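You operate a simulated robot arm through the tools that you are given. There is no shell and no other tool.

You run a simulated robot arm. Do the job below in one go: nothing can be reset, and whatever is moved stays where it is left.

JOB
Play blue's turn: slide the blue dot puck to field two, score it and pass the turn to red.
Fine: the blue slider shows the sum of both blue fields; turn the knob marked round to four; the other pucks stay.

Only the result counts: the job must be done as asked and must still hold three seconds after the hand-in. Knocking over, shifting, dropping, spilling or breaking anything else fails it.

ROBOT AND FRAMES
A 6-joint arm with a two-finger parallel gripper, fixed in place. Base frame: the origin is at the foot of the arm, x ahead of it, y to its left, z up; the work surface is at about z = 12. Lengths are in mm, angles in degrees, forces in N, time in s.
With the tool pointing down near the work surface it reaches from about 240 to 580 mm from the base axis. Its first joint turns from -166.0 to 166.0 degrees. Payload 1.5 kg.
The tool frame sits at the grasp point between the pads (the TCP): z along the fingers, y along the line on which they close. The tips reach 30 mm beyond it. The gripper opens to 80 mm. The fingers are 17 mm wide and 12 mm thick; the gripper's body (40 by 82 mm) begins 80 mm behind the TCP.
Orientation is told as [roll, pitch, yaw] about the base's x, y, z axes, in that order, counted from this pose: with the fingers straight down and closing along the base's y, the tool's x points along the base's -x, its y along +y and its z along -z.

CONTROLS
- The arm moves only by the tool send_rows. Its argument "commands" is a list of rows, each an object of numbers (a shift or turn left out is 0, a gripper value left out holds the last): "rx", "ry", "rz": the turn, a rotation vector about the base's x, y, z in degrees; "dx", "dy", "dz": the shift along the base's x, y, z in mm; "jaw": the finger opening in mm, from 0 to 80. In form: [{"rx": .., "ry": .., "rz": .., "dx": .., "dy": .., "dz": .., "jaw": ..}, ...]. A call has 1 to 20 rows; each row is the pose to reach, as a shift and turn from the pose commanded when the call began. A row lasts 0.2 s, in which the tool goes at most 50 mm and 8.6 degrees; a call with a longer step from one row to the next is refused whole, and so is a gripper value outside its range. Where a pose cannot be reached the arm comes as near as it can. A force on the tool above 40 N (or 10 N above the force at the start of the call, whichever is more), or a blocked arm, ends the call early, and 0.2 s more pass. Each finger travels about 72 mm/s and halts on what it meets, pressing with about 25 N; the grip force reading is that of the motor and also rises with nothing between the fingers. The clock runs only during rows and for 0.2 s after the last one: add rows that repeat a pose to give the fingers time. It gives the time, the measured TCP pose, the force on the tool (base axes), the opening and the grip force at its end, in the units of the frame above (readings bear some noise), with the torque about the TCP (base axes, N m) and any sound that the robot's microphone picked up, and new pictures: "pictures" is both (left out), scene, wrist or none.
- Cameras (640 x 400 px; columns grow to the right, rows downward): "scene" is fixed at [231, 505.4, 723.3]; the picture's right is [-0.79, -0.61, 0.00], its down [-0.49, 0.63, -0.59] and it looks along [0.37, -0.47, -0.80] (base axes); focal length 346 px, centre (320, 200). "wrist" rides on the gripper at [72, -7, -122] in the tool frame; the picture's right is [0.09, 1.00, 0.00], its down [-0.84, 0.08, -0.54] and it looks along [-0.54, 0.05, 0.84] (tool axes); focal length 238 px, centre (320, 200). There is no depth. A picture from a camera that has moved, and an enlarged one, comes with that camera's place and axes in the base frame and with its lens. The place of the scene camera against the robot may be out by one fixed shift of up to 25 mm in any direction.
- zoom(camera, box): a new picture of the part [left, top, right, bottom] of that camera's present view, enlarged. It takes no simulated time.
- sign_off(): hands the job in; it is judged then, once.

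Nothing tells you positions but the pictures and the camera data. Unless the task says otherwise, let go and move clear before handing in.

The tools are called after "Call:" as name(argument=value, ...) on one line, values as JSON. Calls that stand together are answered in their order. send_rows: Moves the arm, as the interface text tells. Its arguments: {"type":"object","properties":{"commands":{"type":"array","items":{"type":"object","properties":{"rx":{"type":"number"},"ry":{"type":"number"},"rz":{"type":"number"},"dx":{"type":"number"},"dy":{"type":"number"},"dz":{"type":"number"},"jaw":{"type":"number"}}}},"pictures":{"type":"string","enum":["both","scene","wrist","none"]}},"required":["commands"]} The other tools are called the same way: zoom (camera, box) takes an enlarged picture of a part of a camera's view; sign_off () hands the job in.

At the start:

```text
clock: 0.0
tool_pos: [376.3, 158.4, 328.4]
tcp_rot: [0.0, -0.1, -0.1]
wrist_force: [0.1, 0.4, 0.1]
ft_torque: [0.01, 0.0, 0.0]
opening: 80.2
finger_force: 0.1
```

scene: 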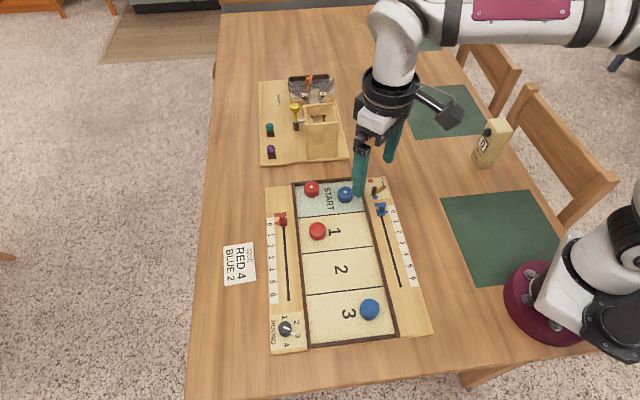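
wrist: 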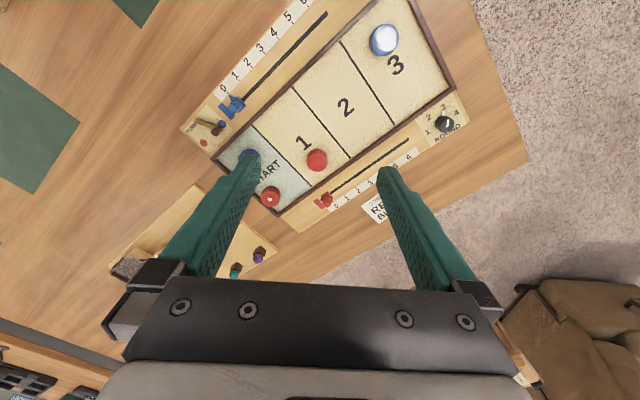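

I see a shuffleboard-like game with pucks, two sliders, a round knob and what looks like a turn switch near START. I'll zoom in for details first.

Call:
zoom(camera="scene", box=[260, 160, 440, 272])

Call:
zoom(camera="scene", box=[210, 250, 440, 394])

Call:
zoom(camera="wrist", box=[160, 60, 340, 172])

Call:
zoom(camera="wrist", box=[320, 80, 500, 192])

```text
3.56 times, centred on (350, 216) of scene
camera zoom: at [231.0, 505.4, 723.3], right [-0.79, -0.61, 0.0], down [-0.49, 0.63, -0.59], along [0.37, -0.47, -0.8], focal length 1229 px, centre (213, 143)
```

zoom: 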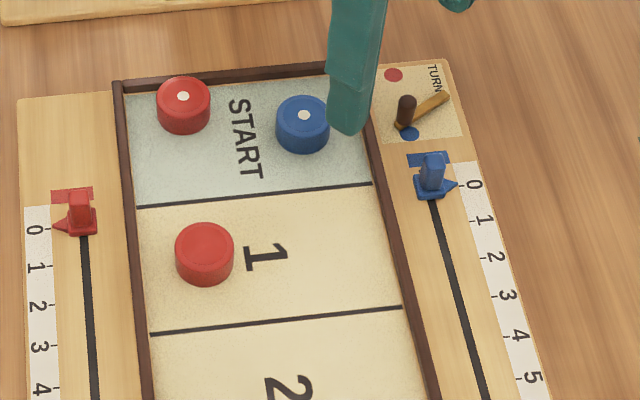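

```text
2.78 times, centred on (325, 322) of scene
camera zoom: at [231.0, 505.4, 723.3], right [-0.79, -0.61, 0.0], down [-0.49, 0.63, -0.59], along [0.37, -0.47, -0.8], focal length 960 px, centre (306, -139)
```

zoom: 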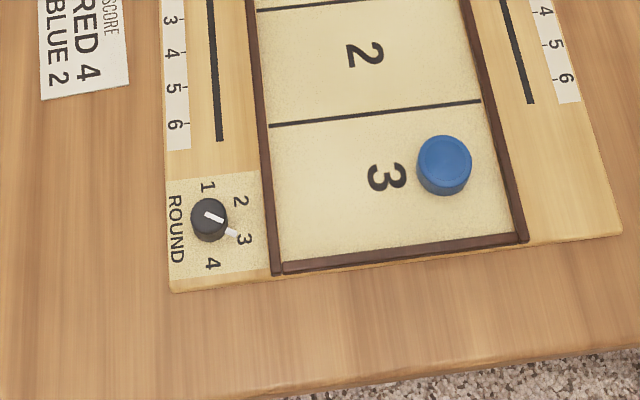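

```text
3.56 times, centred on (250, 116) of wrist
camera zoom: at [303.8, 152.8, 451.0], right [-0.09, 1.0, 0.0], down [0.84, 0.08, 0.54], along [0.54, 0.05, -0.84], focal length 848 px, centre (569, 499)
```

zoom: 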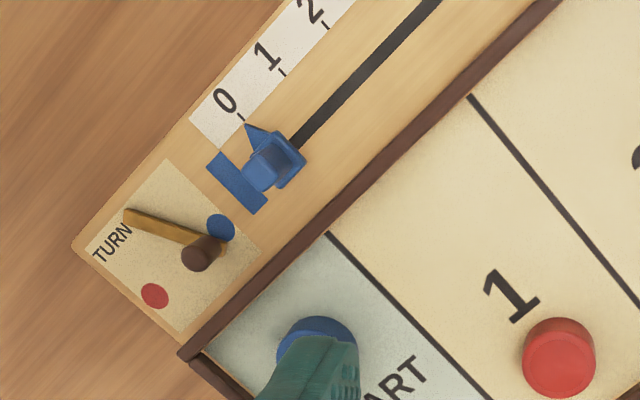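

```text
3.56 times, centred on (410, 136) of wrist
camera zoom: at [303.8, 152.8, 451.0], right [-0.09, 1.0, 0.0], down [0.84, 0.08, 0.54], along [0.54, 0.05, -0.84], focal length 848 px, centre (0, 428)
```

zoom: 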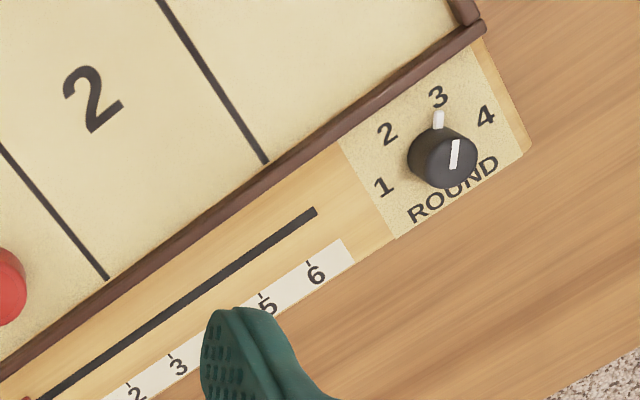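

The board runs diagonally: START is far from me and field 3 is near. The blue slider and TURN lever are at the board's right side, the ROUND knob at the left near corner. I'll move the wrist camera closer to the lever, slider and dot puck.

Call:
send_rows(commands=[{"dx": 7, "dy": -23, "dz": -15}, {"dx": 14, "dy": -47, "dz": -30}, {"dx": 21, "dy": -70, "dz": -45}, {"dx": 28, "dy": -94, "dz": -60}, {"dx": 35, "dy": -117, "dz": -75}, {"dx": 40, "dy": -140, "dz": -90}, {"dx": 40, "dy": -140, "dz": -90}])

```text
clock: 1.6
tool_pos: [417.6, 22.1, 239.8]
tcp_rot: [0.0, 0.0, 0.1]
wrist_force: [-0.2, 0.1, 1.4]
ft_torque: [0.04, -0.03, -0.01]
opening: 80.0
finger_force: 0.0
camera wrist: at [345.6, 15.6, 360.8], right [-0.09, 1.0, 0.0], down [0.84, 0.08, 0.54], along [0.54, 0.05, -0.84], focal length 238 px, centre (320, 200)
```

scene: 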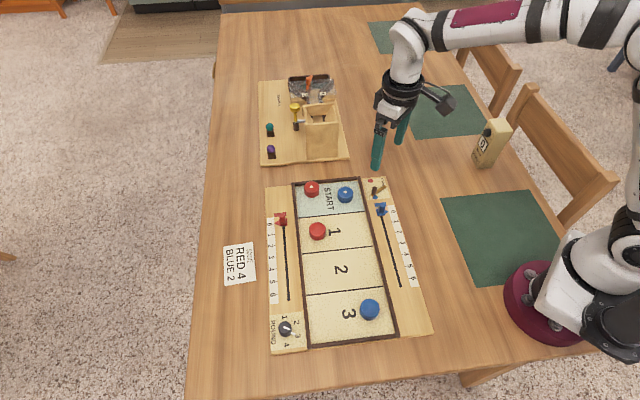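
wrist: 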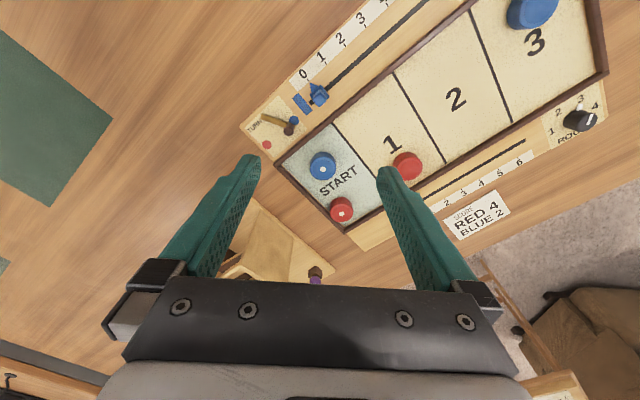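

Good view of the START area. I'll zoom for precise pixel positions.

Call:
zoom(camera="wrist", box=[230, 60, 390, 160])

Call:
zoom(camera="wrist", box=[260, 120, 420, 220])

Call:
zoom(camera="wrist", box=[480, 60, 640, 160])

Call:
zoom(camera="wrist", box=[360, 0, 600, 150])

```text
4.00 times, centred on (310, 110) of wrist
camera zoom: at [345.6, 15.6, 360.8], right [-0.09, 1.0, 0.0], down [0.84, 0.08, 0.54], along [0.54, 0.05, -0.84], focal length 953 px, centre (360, 560)
```

zoom: 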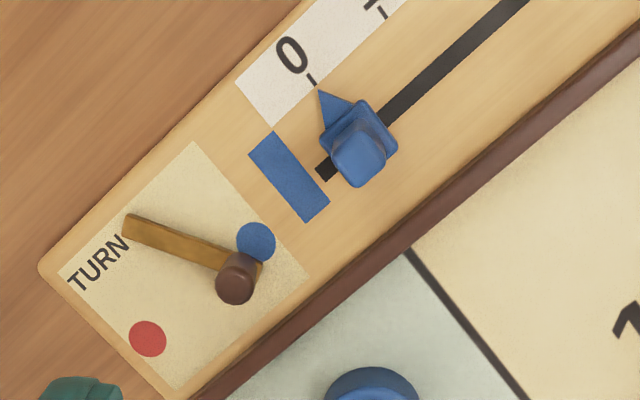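

```text
4.00 times, centred on (340, 170) of wrist
camera zoom: at [345.6, 15.6, 360.8], right [-0.09, 1.0, 0.0], down [0.84, 0.08, 0.54], along [0.54, 0.05, -0.84], focal length 953 px, centre (240, 320)
```

zoom: 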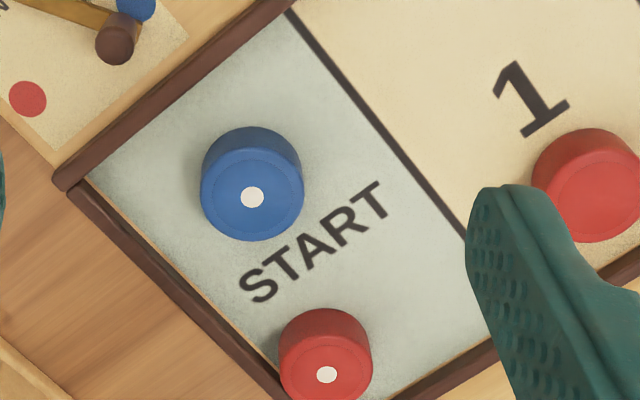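

```text
4.00 times, centred on (560, 110) of wrist
camera zoom: at [345.6, 15.6, 360.8], right [-0.09, 1.0, 0.0], down [0.84, 0.08, 0.54], along [0.54, 0.05, -0.84], focal length 953 px, centre (-640, 560)
```

zoom: 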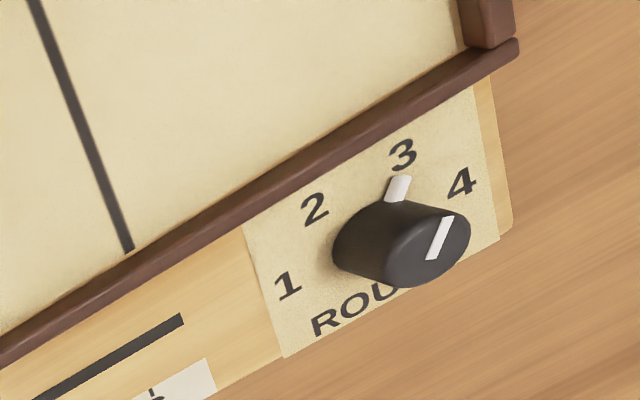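

```text
2.67 times, centred on (480, 75) of wrist
camera zoom: at [345.6, 15.6, 360.8], right [-0.09, 1.0, 0.0], down [0.84, 0.08, 0.54], along [0.54, 0.05, -0.84], focal length 636 px, centre (-107, 533)
```

zoom: 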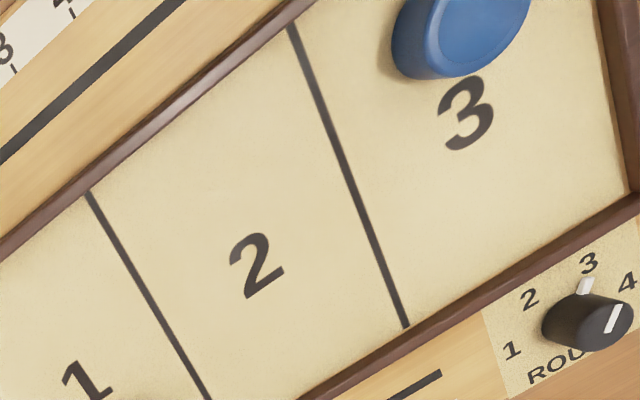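

Estimates so far: board top z≈16, board axes at about 45°/135° in base frame, dot puck near (500, 34), field 2 centre near (388, 204), tick spacing about 29 mm. Next I hover above the dot puck to refine its position.

Call:
send_rows(commands=[{"dx": 28, "dy": 5, "dz": -29}, {"dx": 56, "dy": 10, "dz": -58}, {"dx": 83, "dy": 16, "dz": -88}, {"dx": 83, "dy": 16, "dz": -88}, {"dx": 83, "dy": 16, "dz": -88}, {"dx": 83, "dy": 16, "dz": -88}])

```text
clock: 3.0
tool_pos: [497.5, 35.9, 147.6]
tcp_rot: [0.0, 0.0, 0.0]
wrist_force: [-0.5, 0.7, 0.5]
ft_torque: [0.0, 0.03, 0.01]
opening: 79.9
finger_force: 0.0
camera wrist: at [425.7, 30.4, 269.2], right [-0.09, 1.0, 0.0], down [0.84, 0.08, 0.54], along [0.54, 0.05, -0.84], focal length 238 px, centre (320, 200)
```

scene: 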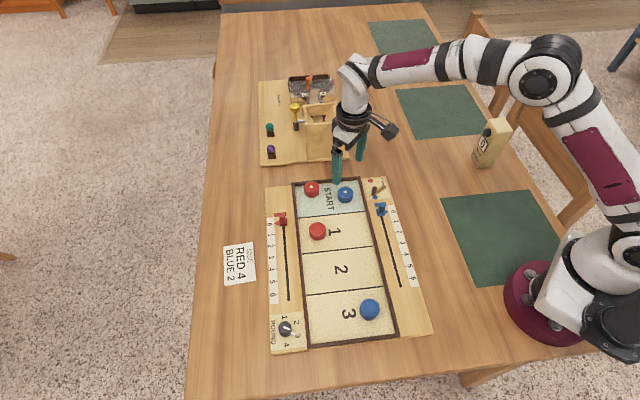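
wrist: 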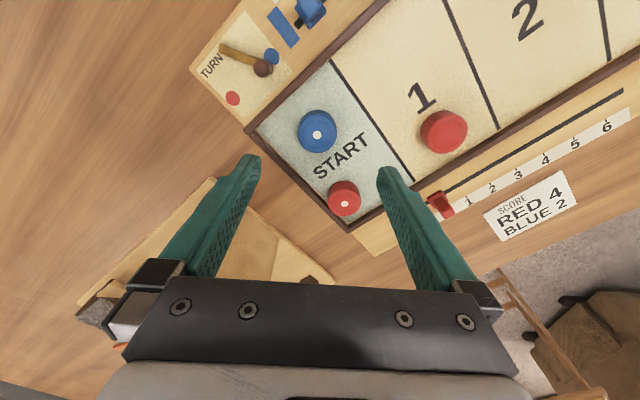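

The puck sits in view ahead of the fingers. I'll zoom to triangulate puck centre and the lever more precisely.

Call:
zoom(camera="wrist", box=[240, 80, 400, 180])

Call:
zoom(camera="wrist", box=[190, 0, 350, 100])

```text
4.00 times, centred on (320, 130) of wrist
camera zoom: at [425.7, 30.4, 269.2], right [-0.09, 1.0, 0.0], down [0.84, 0.08, 0.54], along [0.54, 0.05, -0.84], focal length 953 px, centre (320, 480)
```

zoom: 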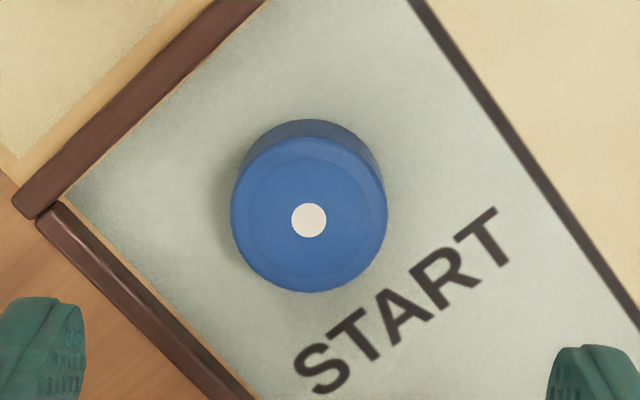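

```text
4.00 times, centred on (270, 50) of wrist
camera zoom: at [425.7, 30.4, 269.2], right [-0.09, 1.0, 0.0], down [0.84, 0.08, 0.54], along [0.54, 0.05, -0.84], focal length 953 px, centre (520, 800)
```

zoom: 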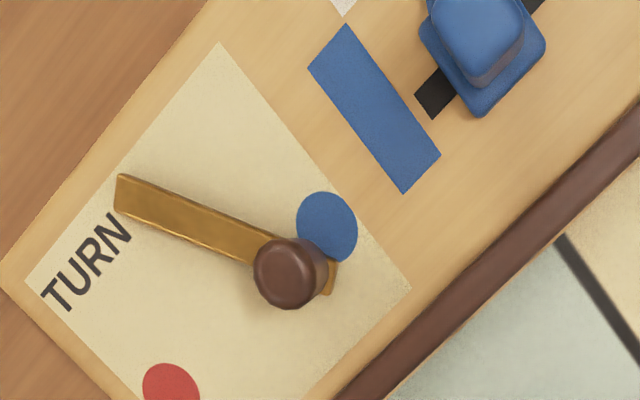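

Triangulation gives the puck at (499.8, 34.6), top z≈35, radius 20, board top z≈15. I'll hold for a moment to check how the arm settles before descending.

Call:
send_rows(commands=[{"dz": 0, "jaw": 56}, {"dz": 0, "jaw": 56}, {"dz": 0, "jaw": 56}], pictures="wrist")

```text
clock: 3.8
tool_pos: [498.2, 37.3, 147.3]
tcp_rot: [0.0, 0.0, 0.0]
wrist_force: [1.1, -0.2, 0.3]
ft_torque: [0.01, -0.01, 0.01]
opening: 55.9
finger_force: 0.0
camera wrist: at [425.6, 30.4, 269.3], right [-0.09, 1.0, 0.0], down [0.84, 0.08, 0.54], along [0.54, 0.05, -0.84], focal length 238 px, centre (320, 200)
```

wrist: 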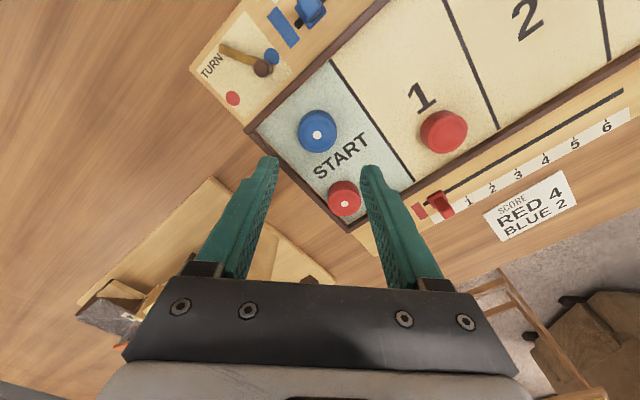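

Settled at about (497.6, 37.4, 147.3). I'll correct by (+2.2, −2.8) and descend in steps with a 51 mm opening, watching clearance.

Call:
send_rows(commands=[{"dx": 2.2, "dy": -2.8, "dz": 0, "jaw": 51}, {"dx": 2.2, "dy": -2.8, "dz": -20, "jaw": 51}, {"dx": 2.2, "dy": -2.8, "dz": -40, "jaw": 51}, {"dx": 2.2, "dy": -2.8, "dz": -60, "jaw": 51}, {"dx": 2.2, "dy": -2.8, "dz": -75, "jaw": 51}, {"dx": 2.2, "dy": -2.8, "dz": -75, "jaw": 51}, {"dx": 2.2, "dy": -2.8, "dz": -75, "jaw": 51}])

```text
clock: 5.4
tool_pos: [500.6, 32.0, 73.7]
tcp_rot: [-0.1, 0.1, 0.0]
wrist_force: [0.2, -0.1, 0.9]
ft_torque: [0.02, 0.01, -0.01]
opening: 51.0
finger_force: 0.1
camera wrist: at [427.4, 26.3, 195.5], right [-0.09, 1.0, 0.0], down [0.84, 0.08, 0.54], along [0.54, 0.05, -0.84], focal length 238 px, centre (320, 200)
```

scene: 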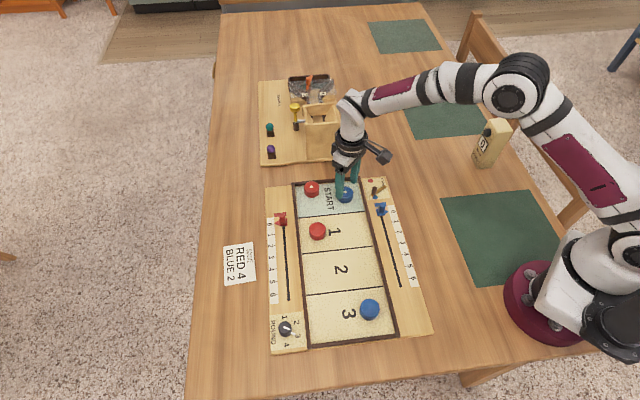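
wrist: 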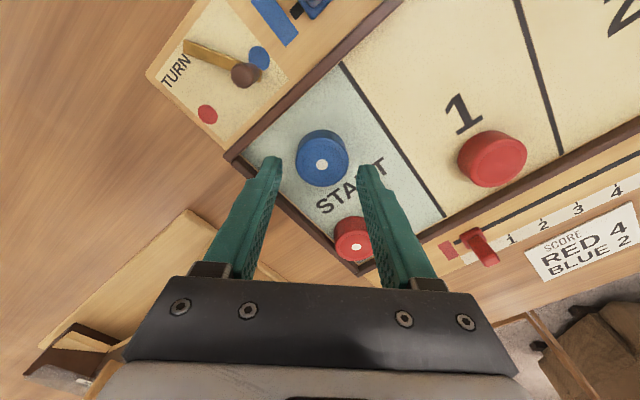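

The puck is centred between the fingers. I descend to TCP z≈50 and check before closing.

Call:
send_rows(commands=[{"dx": 0.2, "dy": 0.8, "dz": -8}, {"dx": 0.2, "dy": 0.8, "dz": -16}, {"dx": 0.2, "dy": 0.8, "dz": -23.5}, {"dx": 0.2, "dy": 0.8, "dz": -23.5}, {"dx": 0.2, "dy": 0.8, "dz": -23.5}], pictures="wrist")

```text
clock: 6.6
tool_pos: [500.2, 33.7, 52.3]
tcp_rot: [-0.1, 0.0, 0.0]
wrist_force: [-0.8, -0.9, 0.0]
ft_torque: [0.0, -0.01, 0.0]
opening: 51.1
finger_force: 0.0
camera wrist: at [427.2, 27.0, 173.6], right [-0.09, 1.0, 0.0], down [0.84, 0.08, 0.54], along [0.54, 0.05, -0.84], focal length 238 px, centre (320, 200)
```

wrist: 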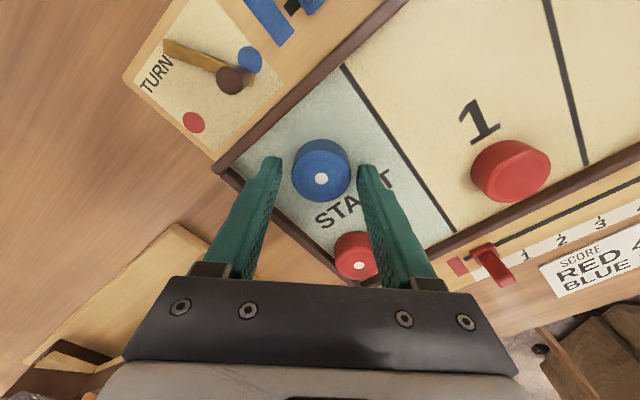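

Tips are beside the puck at z≈21. I lower 2 mm more and close on the puck.

Call:
send_rows(commands=[{"dx": 0.2, "dy": 0, "dz": -2}, {"dx": 0.2, "dy": 0, "dz": -2, "jaw": 44}, {"dx": 0.2, "dy": 0, "dz": -2, "jaw": 38}, {"dx": 0.2, "dy": 0, "dz": -2, "jaw": 36}, {"dx": 0.2, "dy": 0, "dz": -2, "jaw": 36}])

```text
clock: 7.8
tool_pos: [500.3, 33.0, 49.3]
tcp_rot: [0.0, -0.1, 0.0]
wrist_force: [0.3, -0.2, 0.1]
ft_torque: [-0.03, 0.0, -0.04]
opening: 38.1
finger_force: 24.4
camera wrist: at [427.8, 26.2, 172.3], right [-0.09, 1.0, 0.0], down [0.84, 0.08, 0.54], along [0.54, 0.05, -0.84], focal length 238 px, centre (320, 200)
```

scene: 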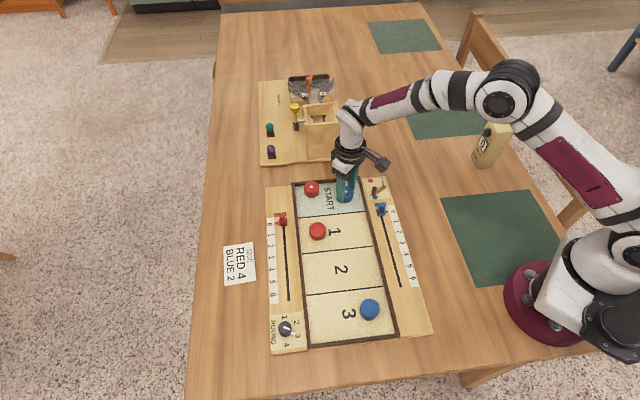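
wrist: 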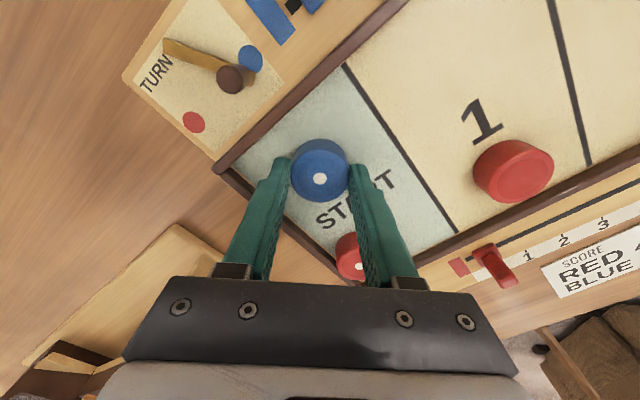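

The puck is gripped (opening 38 mm). Now I drag it along the board's long axis (135° direction) toward field 2, half way first.

Call:
send_rows(commands=[{"dx": -5, "dy": 5}, {"dx": -12, "dy": 12}, {"dx": -19, "dy": 19}, {"dx": -26, "dy": 26}, {"dx": -33, "dy": 33}, {"dx": -40, "dy": 40}, {"dx": -47, "dy": 47}, {"dx": -54, "dy": 54}, {"dx": -61, "dy": 61}, {"dx": -68, "dy": 68}, {"dx": -72, "dy": 72}, {"dx": -72, "dy": 72}, {"dx": -72, "dy": 72}])

```text
clock: 10.6
tool_pos: [429.3, 104.0, 51.5]
tcp_rot: [0.1, 0.0, 0.0]
wrist_force: [-0.6, -0.8, 0.5]
ft_torque: [0.0, 0.0, 0.01]
opening: 38.2
finger_force: 24.6
camera wrist: at [357.3, 98.6, 173.7], right [-0.09, 1.0, 0.0], down [0.84, 0.08, 0.54], along [0.54, 0.05, -0.84], focal length 238 px, centre (320, 200)
```

scene: 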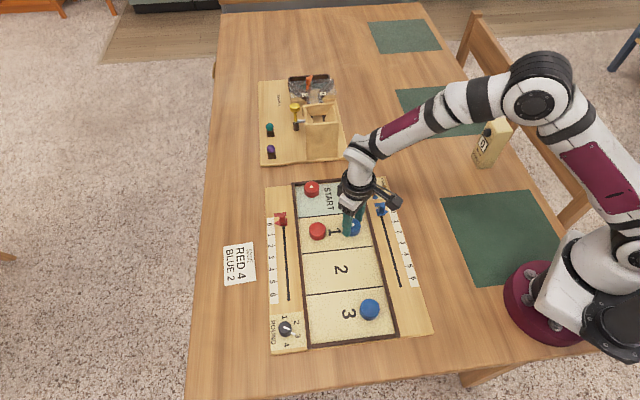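
wrist: 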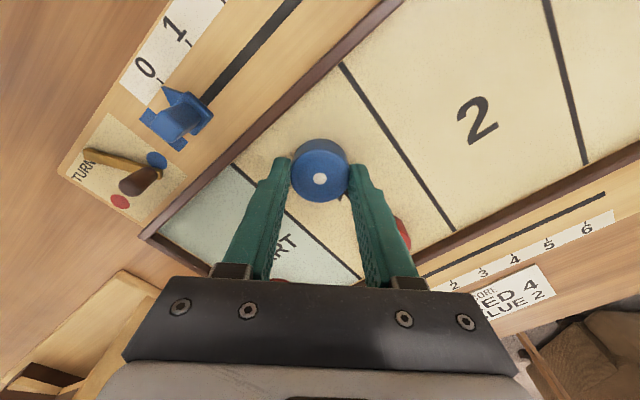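

The puck moved into field 1, clear of the red puck. I'll drop about 1.4 mm to keep it in contact and drag the second half into field 2.

Call:
send_rows(commands=[{"dx": -5, "dy": 5, "dz": -1}, {"dx": -12, "dy": 12, "dz": -1.3}, {"dx": -19, "dy": 19, "dz": -1.3}, {"dx": -26, "dy": 26, "dz": -1.3}, {"dx": -33, "dy": 33, "dz": -1.3}, {"dx": -40, "dy": 40, "dz": -1.3}, {"dx": -47, "dy": 47, "dz": -1.3}, {"dx": -54, "dy": 54, "dz": -1.3}, {"dx": -61, "dy": 61, "dz": -1.3}, {"dx": -67, "dy": 67, "dz": -1.3}, {"dx": -69, "dy": 69, "dz": -1.3}, {"dx": -69, "dy": 69, "dz": -1.3}, {"dx": -69, "dy": 69, "dz": -1.3}])

```text
clock: 13.4
tool_pos: [360.5, 174.1, 49.3]
tcp_rot: [-0.1, 0.0, 0.0]
wrist_force: [0.5, 0.4, -0.3]
ft_torque: [-0.01, 0.0, -0.02]
opening: 38.0
finger_force: 25.0
camera wrist: at [288.2, 168.2, 171.5], right [-0.09, 1.0, 0.0], down [0.84, 0.08, 0.54], along [0.54, 0.05, -0.84], focal length 238 px, centre (320, 200)
```

scene: 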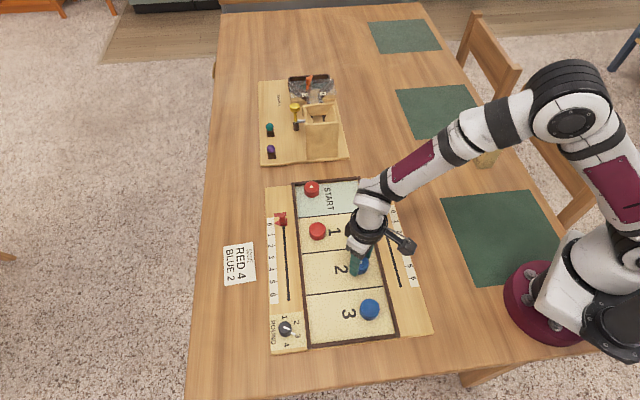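
wrist: 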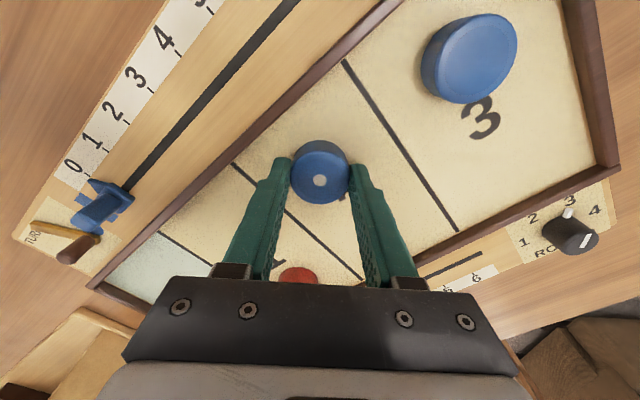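

The puck is in the middle of field 2. I release it and lift straight up.

Call:
send_rows(commands=[{"dz": 0.3, "jaw": 42}, {"dz": 0.3, "jaw": 50}, {"dz": 0.3, "jaw": 52}, {"dz": 8, "jaw": 52}, {"dz": 25, "jaw": 52}, {"dz": 50, "jaw": 52}, {"dz": 90, "jaw": 52}, {"dz": 130, "jaw": 52}, {"dz": 150, "jaw": 52}, {"dz": 150, "jaw": 52}, {"dz": 150, "jaw": 52}])

```text
clock: 15.8
tool_pos: [361.6, 172.2, 200.3]
tcp_rot: [0.0, -0.1, 0.0]
wrist_force: [0.3, 0.0, 0.0]
ft_torque: [-0.01, 0.01, 0.01]
opening: 51.8
finger_force: 0.1
camera wrist: at [288.0, 165.5, 322.7], right [-0.09, 1.0, 0.0], down [0.84, 0.08, 0.54], along [0.54, 0.05, -0.84], focal length 238 px, centre (320, 200)
```

scene: 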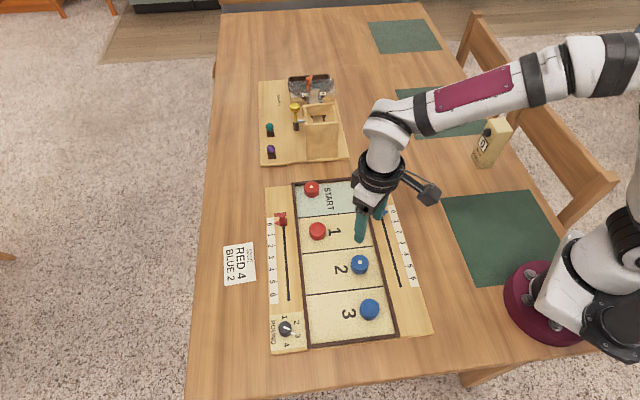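
wrist: 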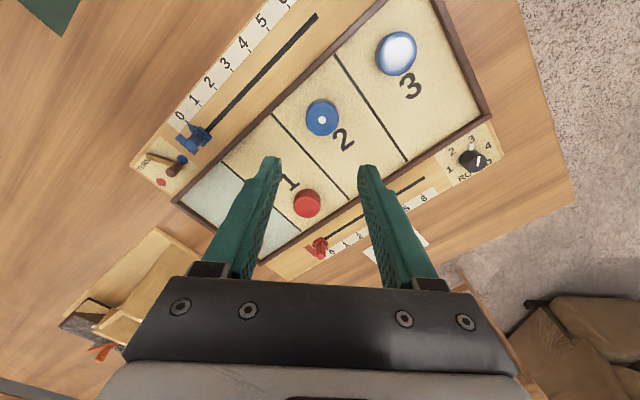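

The puck is in field 2. Now I measure the blue slider's ticks, post and the track from this view.

Call:
zoom(camera="wrist", box=[150, 60, 270, 135])

Call:
zoom(camera="wrist", box=[210, 0, 330, 75])

Call:
zoom(camera="wrist", box=[410, 110, 530, 185])

Call:
zoom(camera="wrist", box=[130, 110, 250, 185])

```text
5.33 times, centred on (210, 98) of wrist
camera zoom: at [288.0, 165.5, 322.7], right [-0.09, 1.0, 0.0], down [0.84, 0.08, 0.54], along [0.54, 0.05, -0.84], focal length 1271 px, centre (907, 747)
```

zoom: 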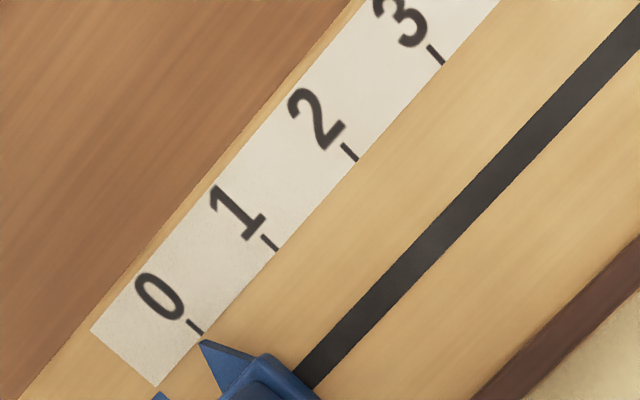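

```text
5.33 times, centred on (270, 38) of wrist
camera zoom: at [288.0, 165.5, 322.7], right [-0.09, 1.0, 0.0], down [0.84, 0.08, 0.54], along [0.54, 0.05, -0.84], focal length 1271 px, centre (587, 1067)
```

zoom: 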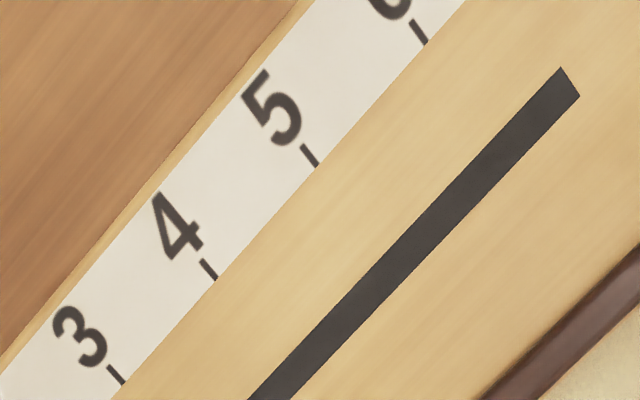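

```text
5.33 times, centred on (470, 148) of wrist
camera zoom: at [288.0, 165.5, 322.7], right [-0.09, 1.0, 0.0], down [0.84, 0.08, 0.54], along [0.54, 0.05, -0.84], focal length 1271 px, centre (-480, 480)
```

zoom: 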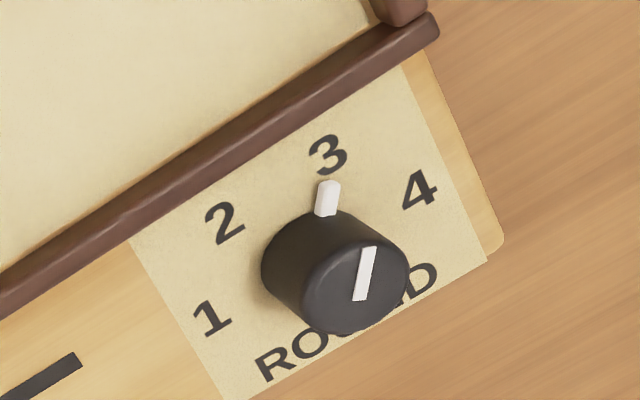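

```text
5.33 times, centred on (190, 148) of wrist
camera zoom: at [288.0, 165.5, 322.7], right [-0.09, 1.0, 0.0], down [0.84, 0.08, 0.54], along [0.54, 0.05, -0.84], focal length 1271 px, centre (1013, 480)
```

zoom: 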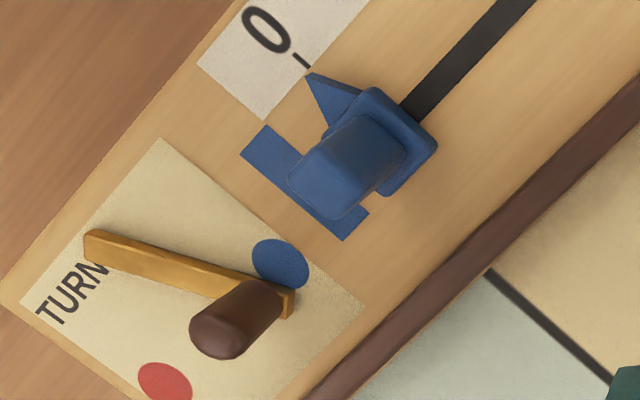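

The slider has a post on a carriage, pointer at tick 0; tick 5 lies about 149 mm along the 135° direction. I'll yaw the gripper 45° so it closes along the track and hover above the blue slider for a closer look.

Call:
send_rows(commands=[{"dx": 6, "dy": -20, "dz": -5, "rz": 7.5}, {"dx": 12, "dy": -40, "dz": -10, "rz": 15}, {"dx": 18, "dy": -62, "dz": -15, "rz": 22.5}, {"dx": 24, "dy": -86, "dz": -22, "rz": 30}, {"dx": 30, "dy": -110, "dz": -30, "rz": 37.5}, {"dx": 36, "dy": -134, "dz": -40, "rz": 45}, {"dx": 42, "dy": -152, "dz": -50, "rz": 45}, {"dx": 42, "dy": -152, "dz": -50, "rz": 45}, {"dx": 42, "dy": -152, "dz": -50, "rz": 45}, {"dx": 42, "dy": -152, "dz": -50, "rz": 45}])

```text
clock: 18.0
tool_pos: [403.1, 19.6, 149.5]
tcp_rot: [0.0, 0.0, 44.9]
wrist_force: [-0.5, -0.1, -0.4]
ft_torque: [0.0, 0.04, 0.02]
opening: 52.1
finger_force: 0.1
camera wrist: at [356.2, -35.8, 272.1], right [-0.77, 0.64, 0.0], down [0.54, 0.65, 0.54], along [0.35, 0.42, -0.84], focal length 238 px, centre (320, 200)
```

scene: 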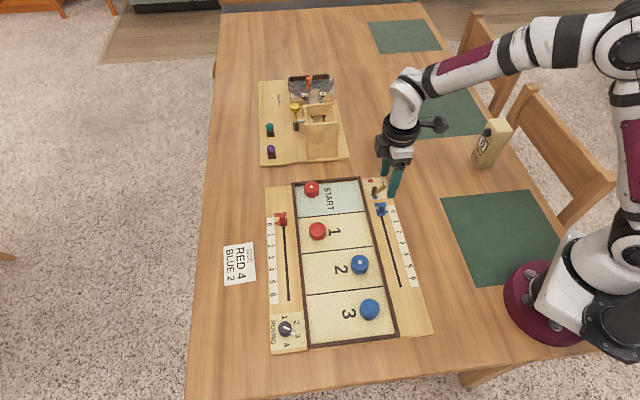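
wrist: 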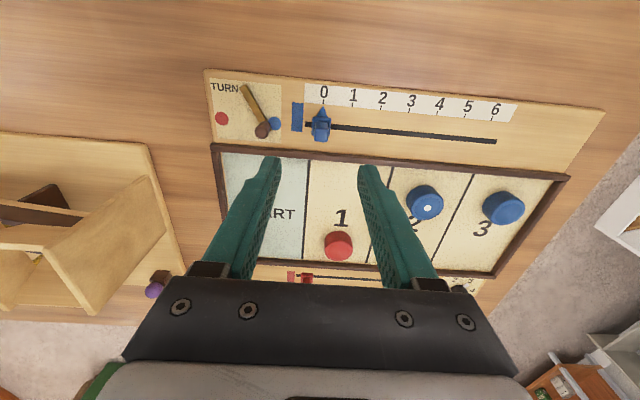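

Call:
zoom(camera="wrist", box=[270, 70, 398, 150])

Call:
zoom(camera="wrist", box=[200, 65, 328, 145])

Call:
zoom(camera="wrist", box=[390, 75, 518, 155])

```text
5.00 times, centred on (334, 110) of wrist
camera zoom: at [356.2, -35.8, 272.1], right [-0.77, 0.64, 0.0], down [0.54, 0.65, 0.54], along [0.35, 0.42, -0.84], focal length 1192 px, centre (250, 650)
```

zoom: 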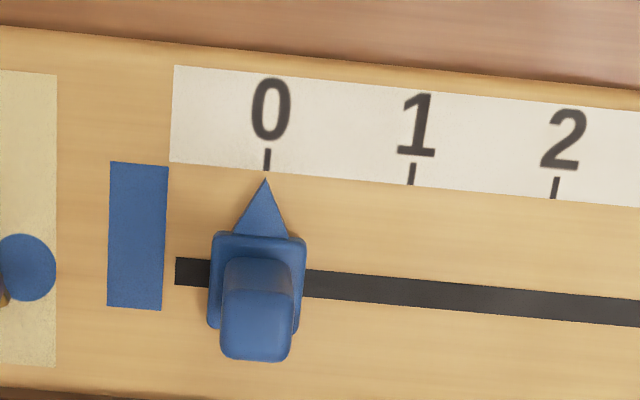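

```text
5.00 times, centred on (264, 105) of wrist
camera zoom: at [356.2, -35.8, 272.1], right [-0.77, 0.64, 0.0], down [0.54, 0.65, 0.54], along [0.35, 0.42, -0.84], focal length 1192 px, centre (600, 675)
```

zoom: 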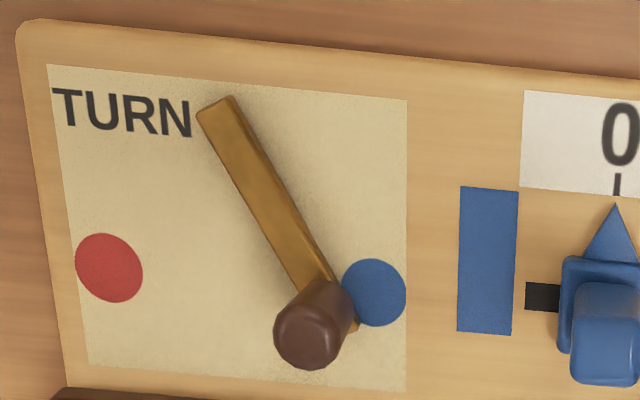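

```text
5.00 times, centred on (454, 115) of wrist
camera zoom: at [356.2, -35.8, 272.1], right [-0.77, 0.64, 0.0], down [0.54, 0.65, 0.54], along [0.35, 0.42, -0.84], focal length 1192 px, centre (-350, 625)
```

zoom: 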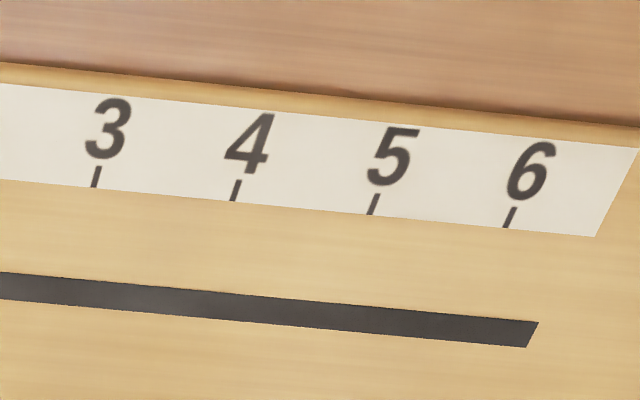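

The track is at s≈298 (perpendicular) with ticks 30 mm apart, slider post about 14 mm wide with top near z≈44. I descend over the post with a 36 mm opening.

Call:
send_rows(commands=[{"dx": -1.1, "dy": -0.2, "dz": 0, "jaw": 36}, {"dx": -1.1, "dy": -0.2, "dz": -25, "jaw": 36}, {"dx": -1.1, "dy": -0.2, "dz": -50, "jaw": 36}, {"dx": -1.1, "dy": -0.2, "dz": -65, "jaw": 36}, {"dx": -1.1, "dy": -0.2, "dz": -75, "jaw": 36}, {"dx": -1.1, "dy": -0.2, "dz": -75, "jaw": 36}, {"dx": -1.1, "dy": -0.2, "dz": -75, "jaw": 36}])

```text
clock: 19.6
tool_pos: [402.1, 21.5, 76.4]
tcp_rot: [0.0, 0.0, 44.9]
wrist_force: [-0.1, -0.2, 0.3]
ft_torque: [0.0, 0.0, 0.01]
opening: 36.1
finger_force: 0.0
camera wrist: at [355.3, -34.0, 196.9], right [-0.77, 0.64, 0.0], down [0.54, 0.65, 0.54], along [0.35, 0.42, -0.84], focal length 238 px, centre (320, 200)
```

scene: 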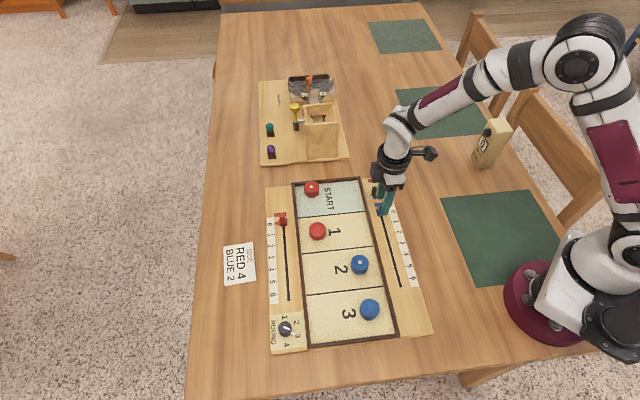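
wrist: 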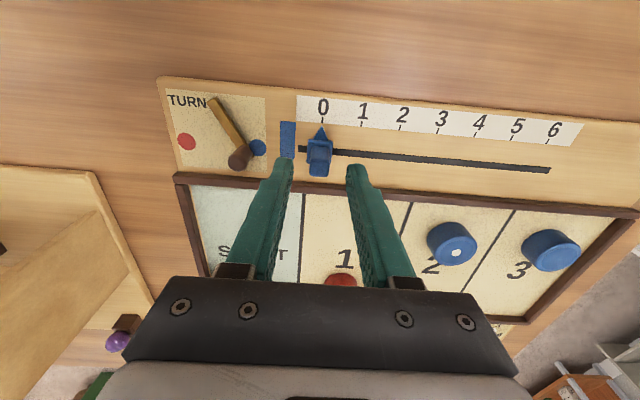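

Alignment is good. I descend the last 15 mm so the tips straddle the post.

Call:
send_rows(commands=[{"dx": -0.2, "dy": -1.9, "dz": -5}, {"dx": -0.2, "dy": -1.9, "dz": -10}, {"dx": -0.2, "dy": -1.9, "dz": -15}, {"dx": -0.2, "dy": -1.9, "dz": -15}, {"dx": -0.2, "dy": -1.9, "dz": -15}], pictures="wrist")

```text
clock: 20.8
tool_pos: [401.8, 19.0, 60.3]
tcp_rot: [-0.1, 0.0, 44.9]
wrist_force: [0.0, 0.0, -0.3]
ft_torque: [0.04, 0.01, 0.0]
opening: 36.2
finger_force: 0.0
camera wrist: at [355.1, -36.1, 182.4], right [-0.77, 0.64, 0.0], down [0.54, 0.65, 0.54], along [0.35, 0.42, -0.84], focal length 238 px, centre (320, 200)
```

wrist: 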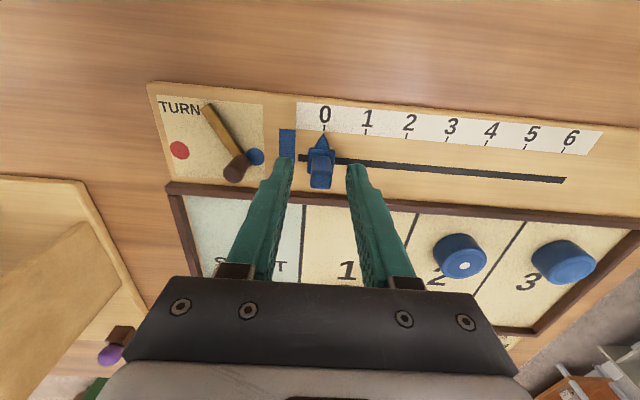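

Call:
zoom(camera="wrist", box=[256, 110, 384, 190])

```text
5.00 times, centred on (320, 150) of wrist
camera zoom: at [355.1, -36.1, 182.4], right [-0.77, 0.64, 0.0], down [0.54, 0.65, 0.54], along [0.35, 0.42, -0.84], focal length 1192 px, centre (320, 450)
```

zoom: 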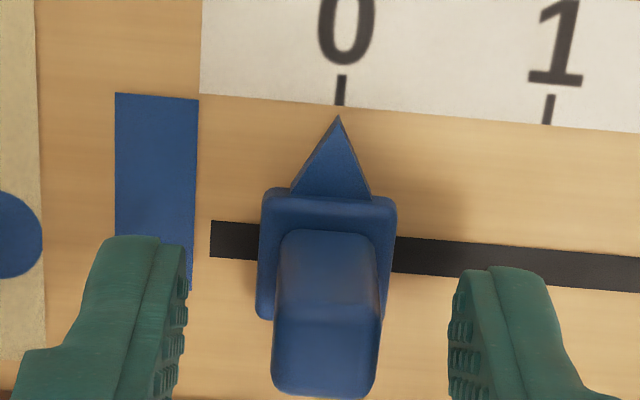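

The post is centred between the fingers. I close on it.

Call:
send_rows(commands=[{"jaw": 26}, {"jaw": 18}, {"jaw": 12}, {"jaw": 11}, {"jaw": 11}], pictures="wrist")

```text
clock: 22.0
tool_pos: [402.3, 19.8, 61.1]
tcp_rot: [-0.1, -0.1, 44.9]
wrist_force: [-2.3, 5.1, -0.3]
ft_torque: [0.0, 0.06, -0.05]
opening: 15.5
finger_force: 2.9
camera wrist: at [355.0, -36.0, 182.4], right [-0.77, 0.64, 0.0], down [0.54, 0.65, 0.54], along [0.35, 0.42, -0.84], focal length 238 px, centre (320, 200)
```

wrist: 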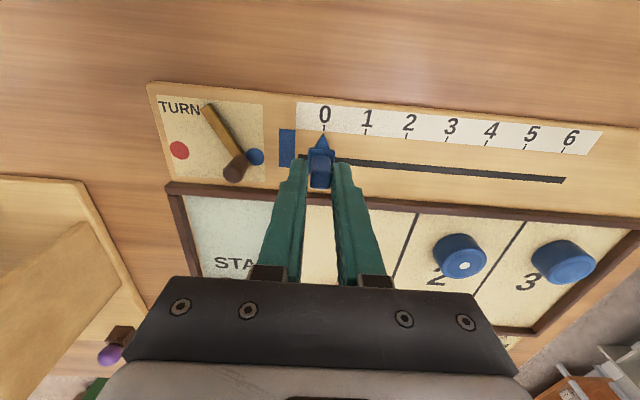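

Call:
send_rows(commands=[{"jaw": 8}, {"jaw": 8}, {"jaw": 8}], pictures="wrist")

Call:
zoom(camera="wrist", box=[256, 90, 384, 170])

```text
clock: 22.8
tool_pos: [401.8, 18.9, 61.0]
tcp_rot: [-0.1, 0.0, 45.0]
wrist_force: [-4.3, 7.6, 0.8]
ft_torque: [0.05, 0.18, 0.0]
opening: 15.0
finger_force: 4.2
camera wrist: at [355.0, -36.0, 182.4], right [-0.77, 0.64, 0.0], down [0.54, 0.65, 0.54], along [0.35, 0.42, -0.84], focal length 238 px, centre (320, 200)
```

wrist: 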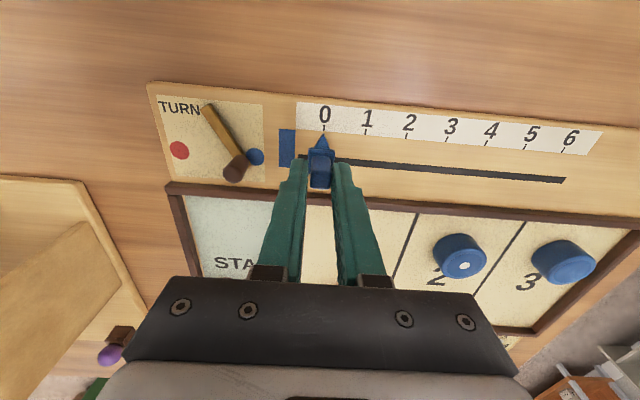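

```text
5.00 times, centred on (320, 130) of wrist
camera zoom: at [355.0, -36.0, 182.4], right [-0.77, 0.64, 0.0], down [0.54, 0.65, 0.54], along [0.35, 0.42, -0.84], focal length 1192 px, centre (320, 550)
```

zoom: 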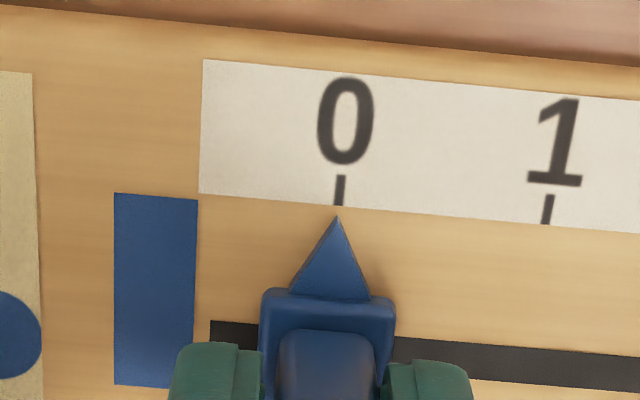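

The post is held (slider is at its 0 stop). I slide it along the track, first to about tick 2.5, then check.

Call:
send_rows(commands=[{"dx": -2, "dy": 2}, {"dx": -6, "dy": 6}, {"dx": -11, "dy": 11}, {"dx": -16, "dy": 16}, {"dx": -21, "dy": 21}, {"dx": -26, "dy": 26}, {"dx": -31, "dy": 31}, {"dx": -36, "dy": 36}, {"dx": -41, "dy": 41}, {"dx": -46, "dy": 46}, {"dx": -50, "dy": 50}, {"dx": -53, "dy": 53}, {"dx": -53, "dy": 53}, {"dx": -53, "dy": 53}])

```text
clock: 25.8
tool_pos: [348.9, 72.3, 58.3]
tcp_rot: [0.0, -0.1, 45.0]
wrist_force: [0.4, 0.3, 26.4]
ft_torque: [0.06, -0.03, 0.01]
opening: 13.6
finger_force: 30.1
camera wrist: at [301.8, 18.1, 180.5], right [-0.77, 0.64, 0.0], down [0.54, 0.65, 0.54], along [0.35, 0.42, -0.84], focal length 238 px, centre (320, 200)
```

scene: 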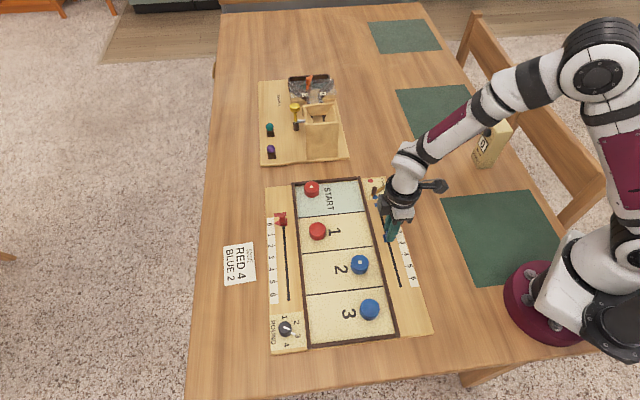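
wrist: 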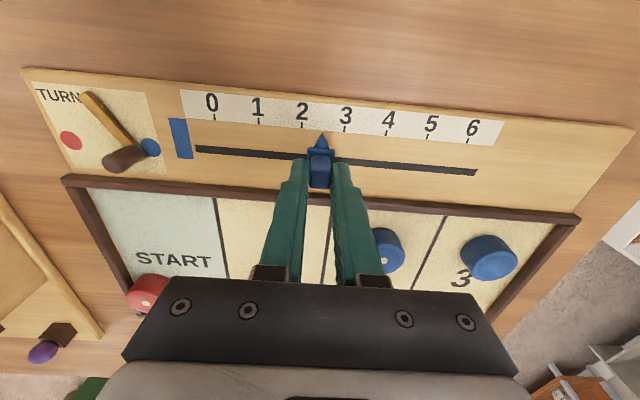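

The slider moves with the gripper; there's 26 N upward force from a slight height error, so I raise 2 mm while continuing toward tick 5.

Call:
send_rows(commands=[{"dx": 0, "dy": 0, "dz": 1.5}, {"dx": -4, "dy": 4, "dz": 2}, {"dx": -9, "dy": 9, "dz": 2}, {"dx": -14, "dy": 14, "dz": 2}, {"dx": -19, "dy": 19, "dz": 2}, {"dx": -24, "dy": 24, "dz": 2}, {"dx": -29, "dy": 29, "dz": 2}, {"dx": -34, "dy": 34, "dz": 2}, {"dx": -39, "dy": 39, "dz": 2}, {"dx": -44, "dy": 44, "dz": 2}, {"dx": -48, "dy": 48, "dz": 2}, {"dx": -50, "dy": 50, "dz": 2}, {"dx": -50, "dy": 50, "dz": 2}, {"dx": -50, "dy": 50, "dz": 2}])

Call:
zoom(camera="wrist", box=[256, 90, 384, 170])

```text
clock: 28.8
tool_pos: [298.7, 122.2, 61.6]
tcp_rot: [0.1, 0.1, 45.0]
wrist_force: [-7.4, -5.8, -24.7]
ft_torque: [-0.21, 0.18, -0.03]
opening: 13.9
finger_force: 31.0
camera wrist: at [252.0, 67.6, 183.5], right [-0.77, 0.64, 0.0], down [0.54, 0.65, 0.54], along [0.35, 0.42, -0.84], focal length 238 px, centre (320, 200)
```

scene: 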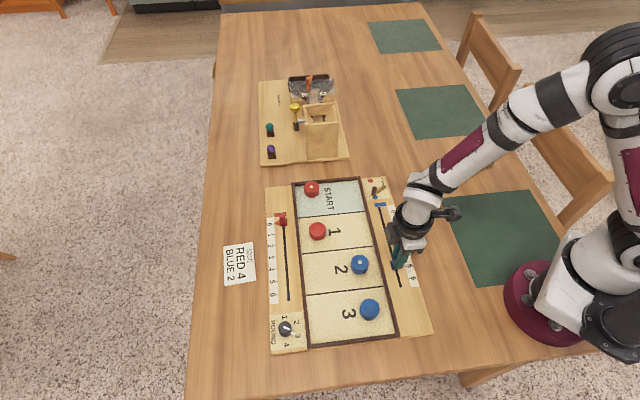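
wrist: 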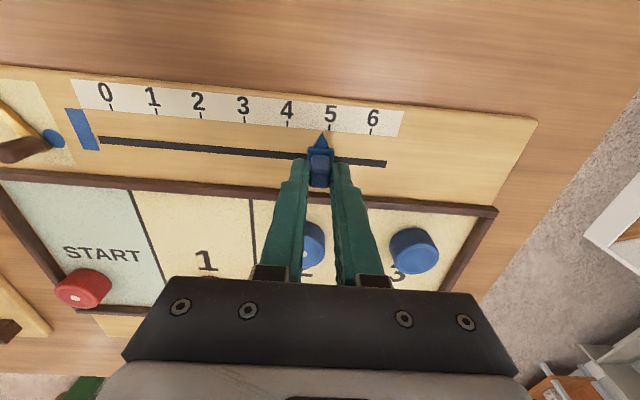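

```text
5.00 times, centred on (320, 130) of wrist
camera zoom: at [252.0, 67.6, 183.5], right [-0.77, 0.64, 0.0], down [0.54, 0.65, 0.54], along [0.35, 0.42, -0.84], focal length 1192 px, centre (320, 550)
```

zoom: 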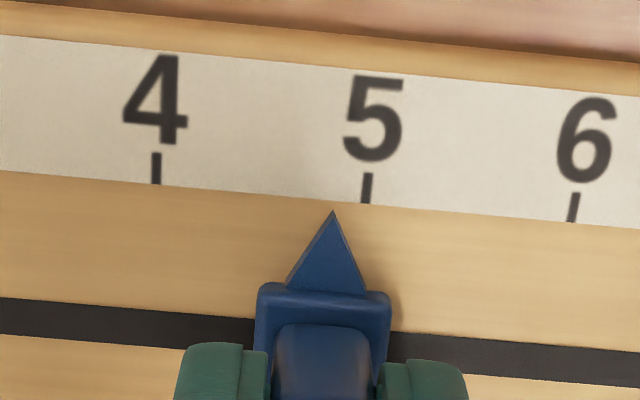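

The pointer is about 4.4 mm short of tick 5 and the arm pulls up a bit. I lower 1.8 mm and advance 4.4 mm.

Call:
send_rows(commands=[{"dx": 0, "dy": 0, "dz": -1.5}, {"dx": -1, "dy": 1, "dz": -1.8}, {"dx": -2, "dy": 2, "dz": -1.8}, {"dx": -3.1, "dy": 3.1, "dz": -1.8}, {"dx": -3.1, "dy": 3.1, "dz": -1.8}, {"dx": -3.1, "dy": 3.1, "dz": -1.8}], pictures="wrist")

Call:
zoom(camera="wrist", box=[256, 90, 384, 170])

```text
clock: 30.2
tool_pos: [296.8, 126.0, 60.4]
tcp_rot: [0.1, -0.1, 45.1]
wrist_force: [-3.1, -4.3, 25.8]
ft_torque: [0.0, 0.08, -0.03]
opening: 14.0
finger_force: 30.2
camera wrist: at [249.9, 70.9, 182.2], right [-0.77, 0.64, 0.0], down [0.54, 0.65, 0.54], along [0.35, 0.42, -0.84], focal length 238 px, centre (320, 200)
```

wrist: 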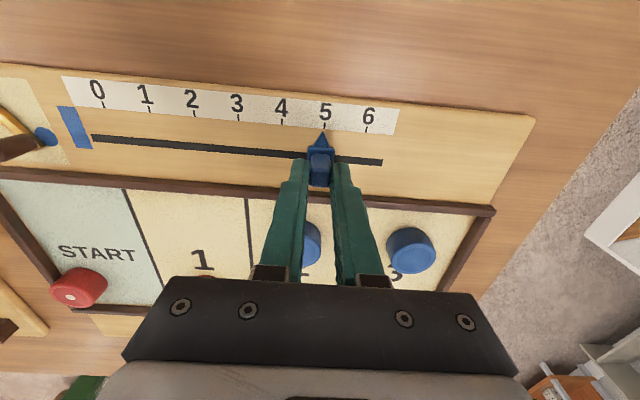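

```text
5.00 times, centred on (320, 130) of wrist
camera zoom: at [249.9, 70.9, 182.2], right [-0.77, 0.64, 0.0], down [0.54, 0.65, 0.54], along [0.35, 0.42, -0.84], focal length 1192 px, centre (320, 550)
```

zoom: 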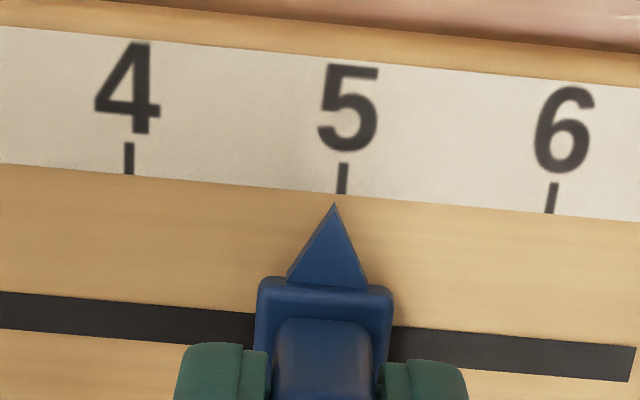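

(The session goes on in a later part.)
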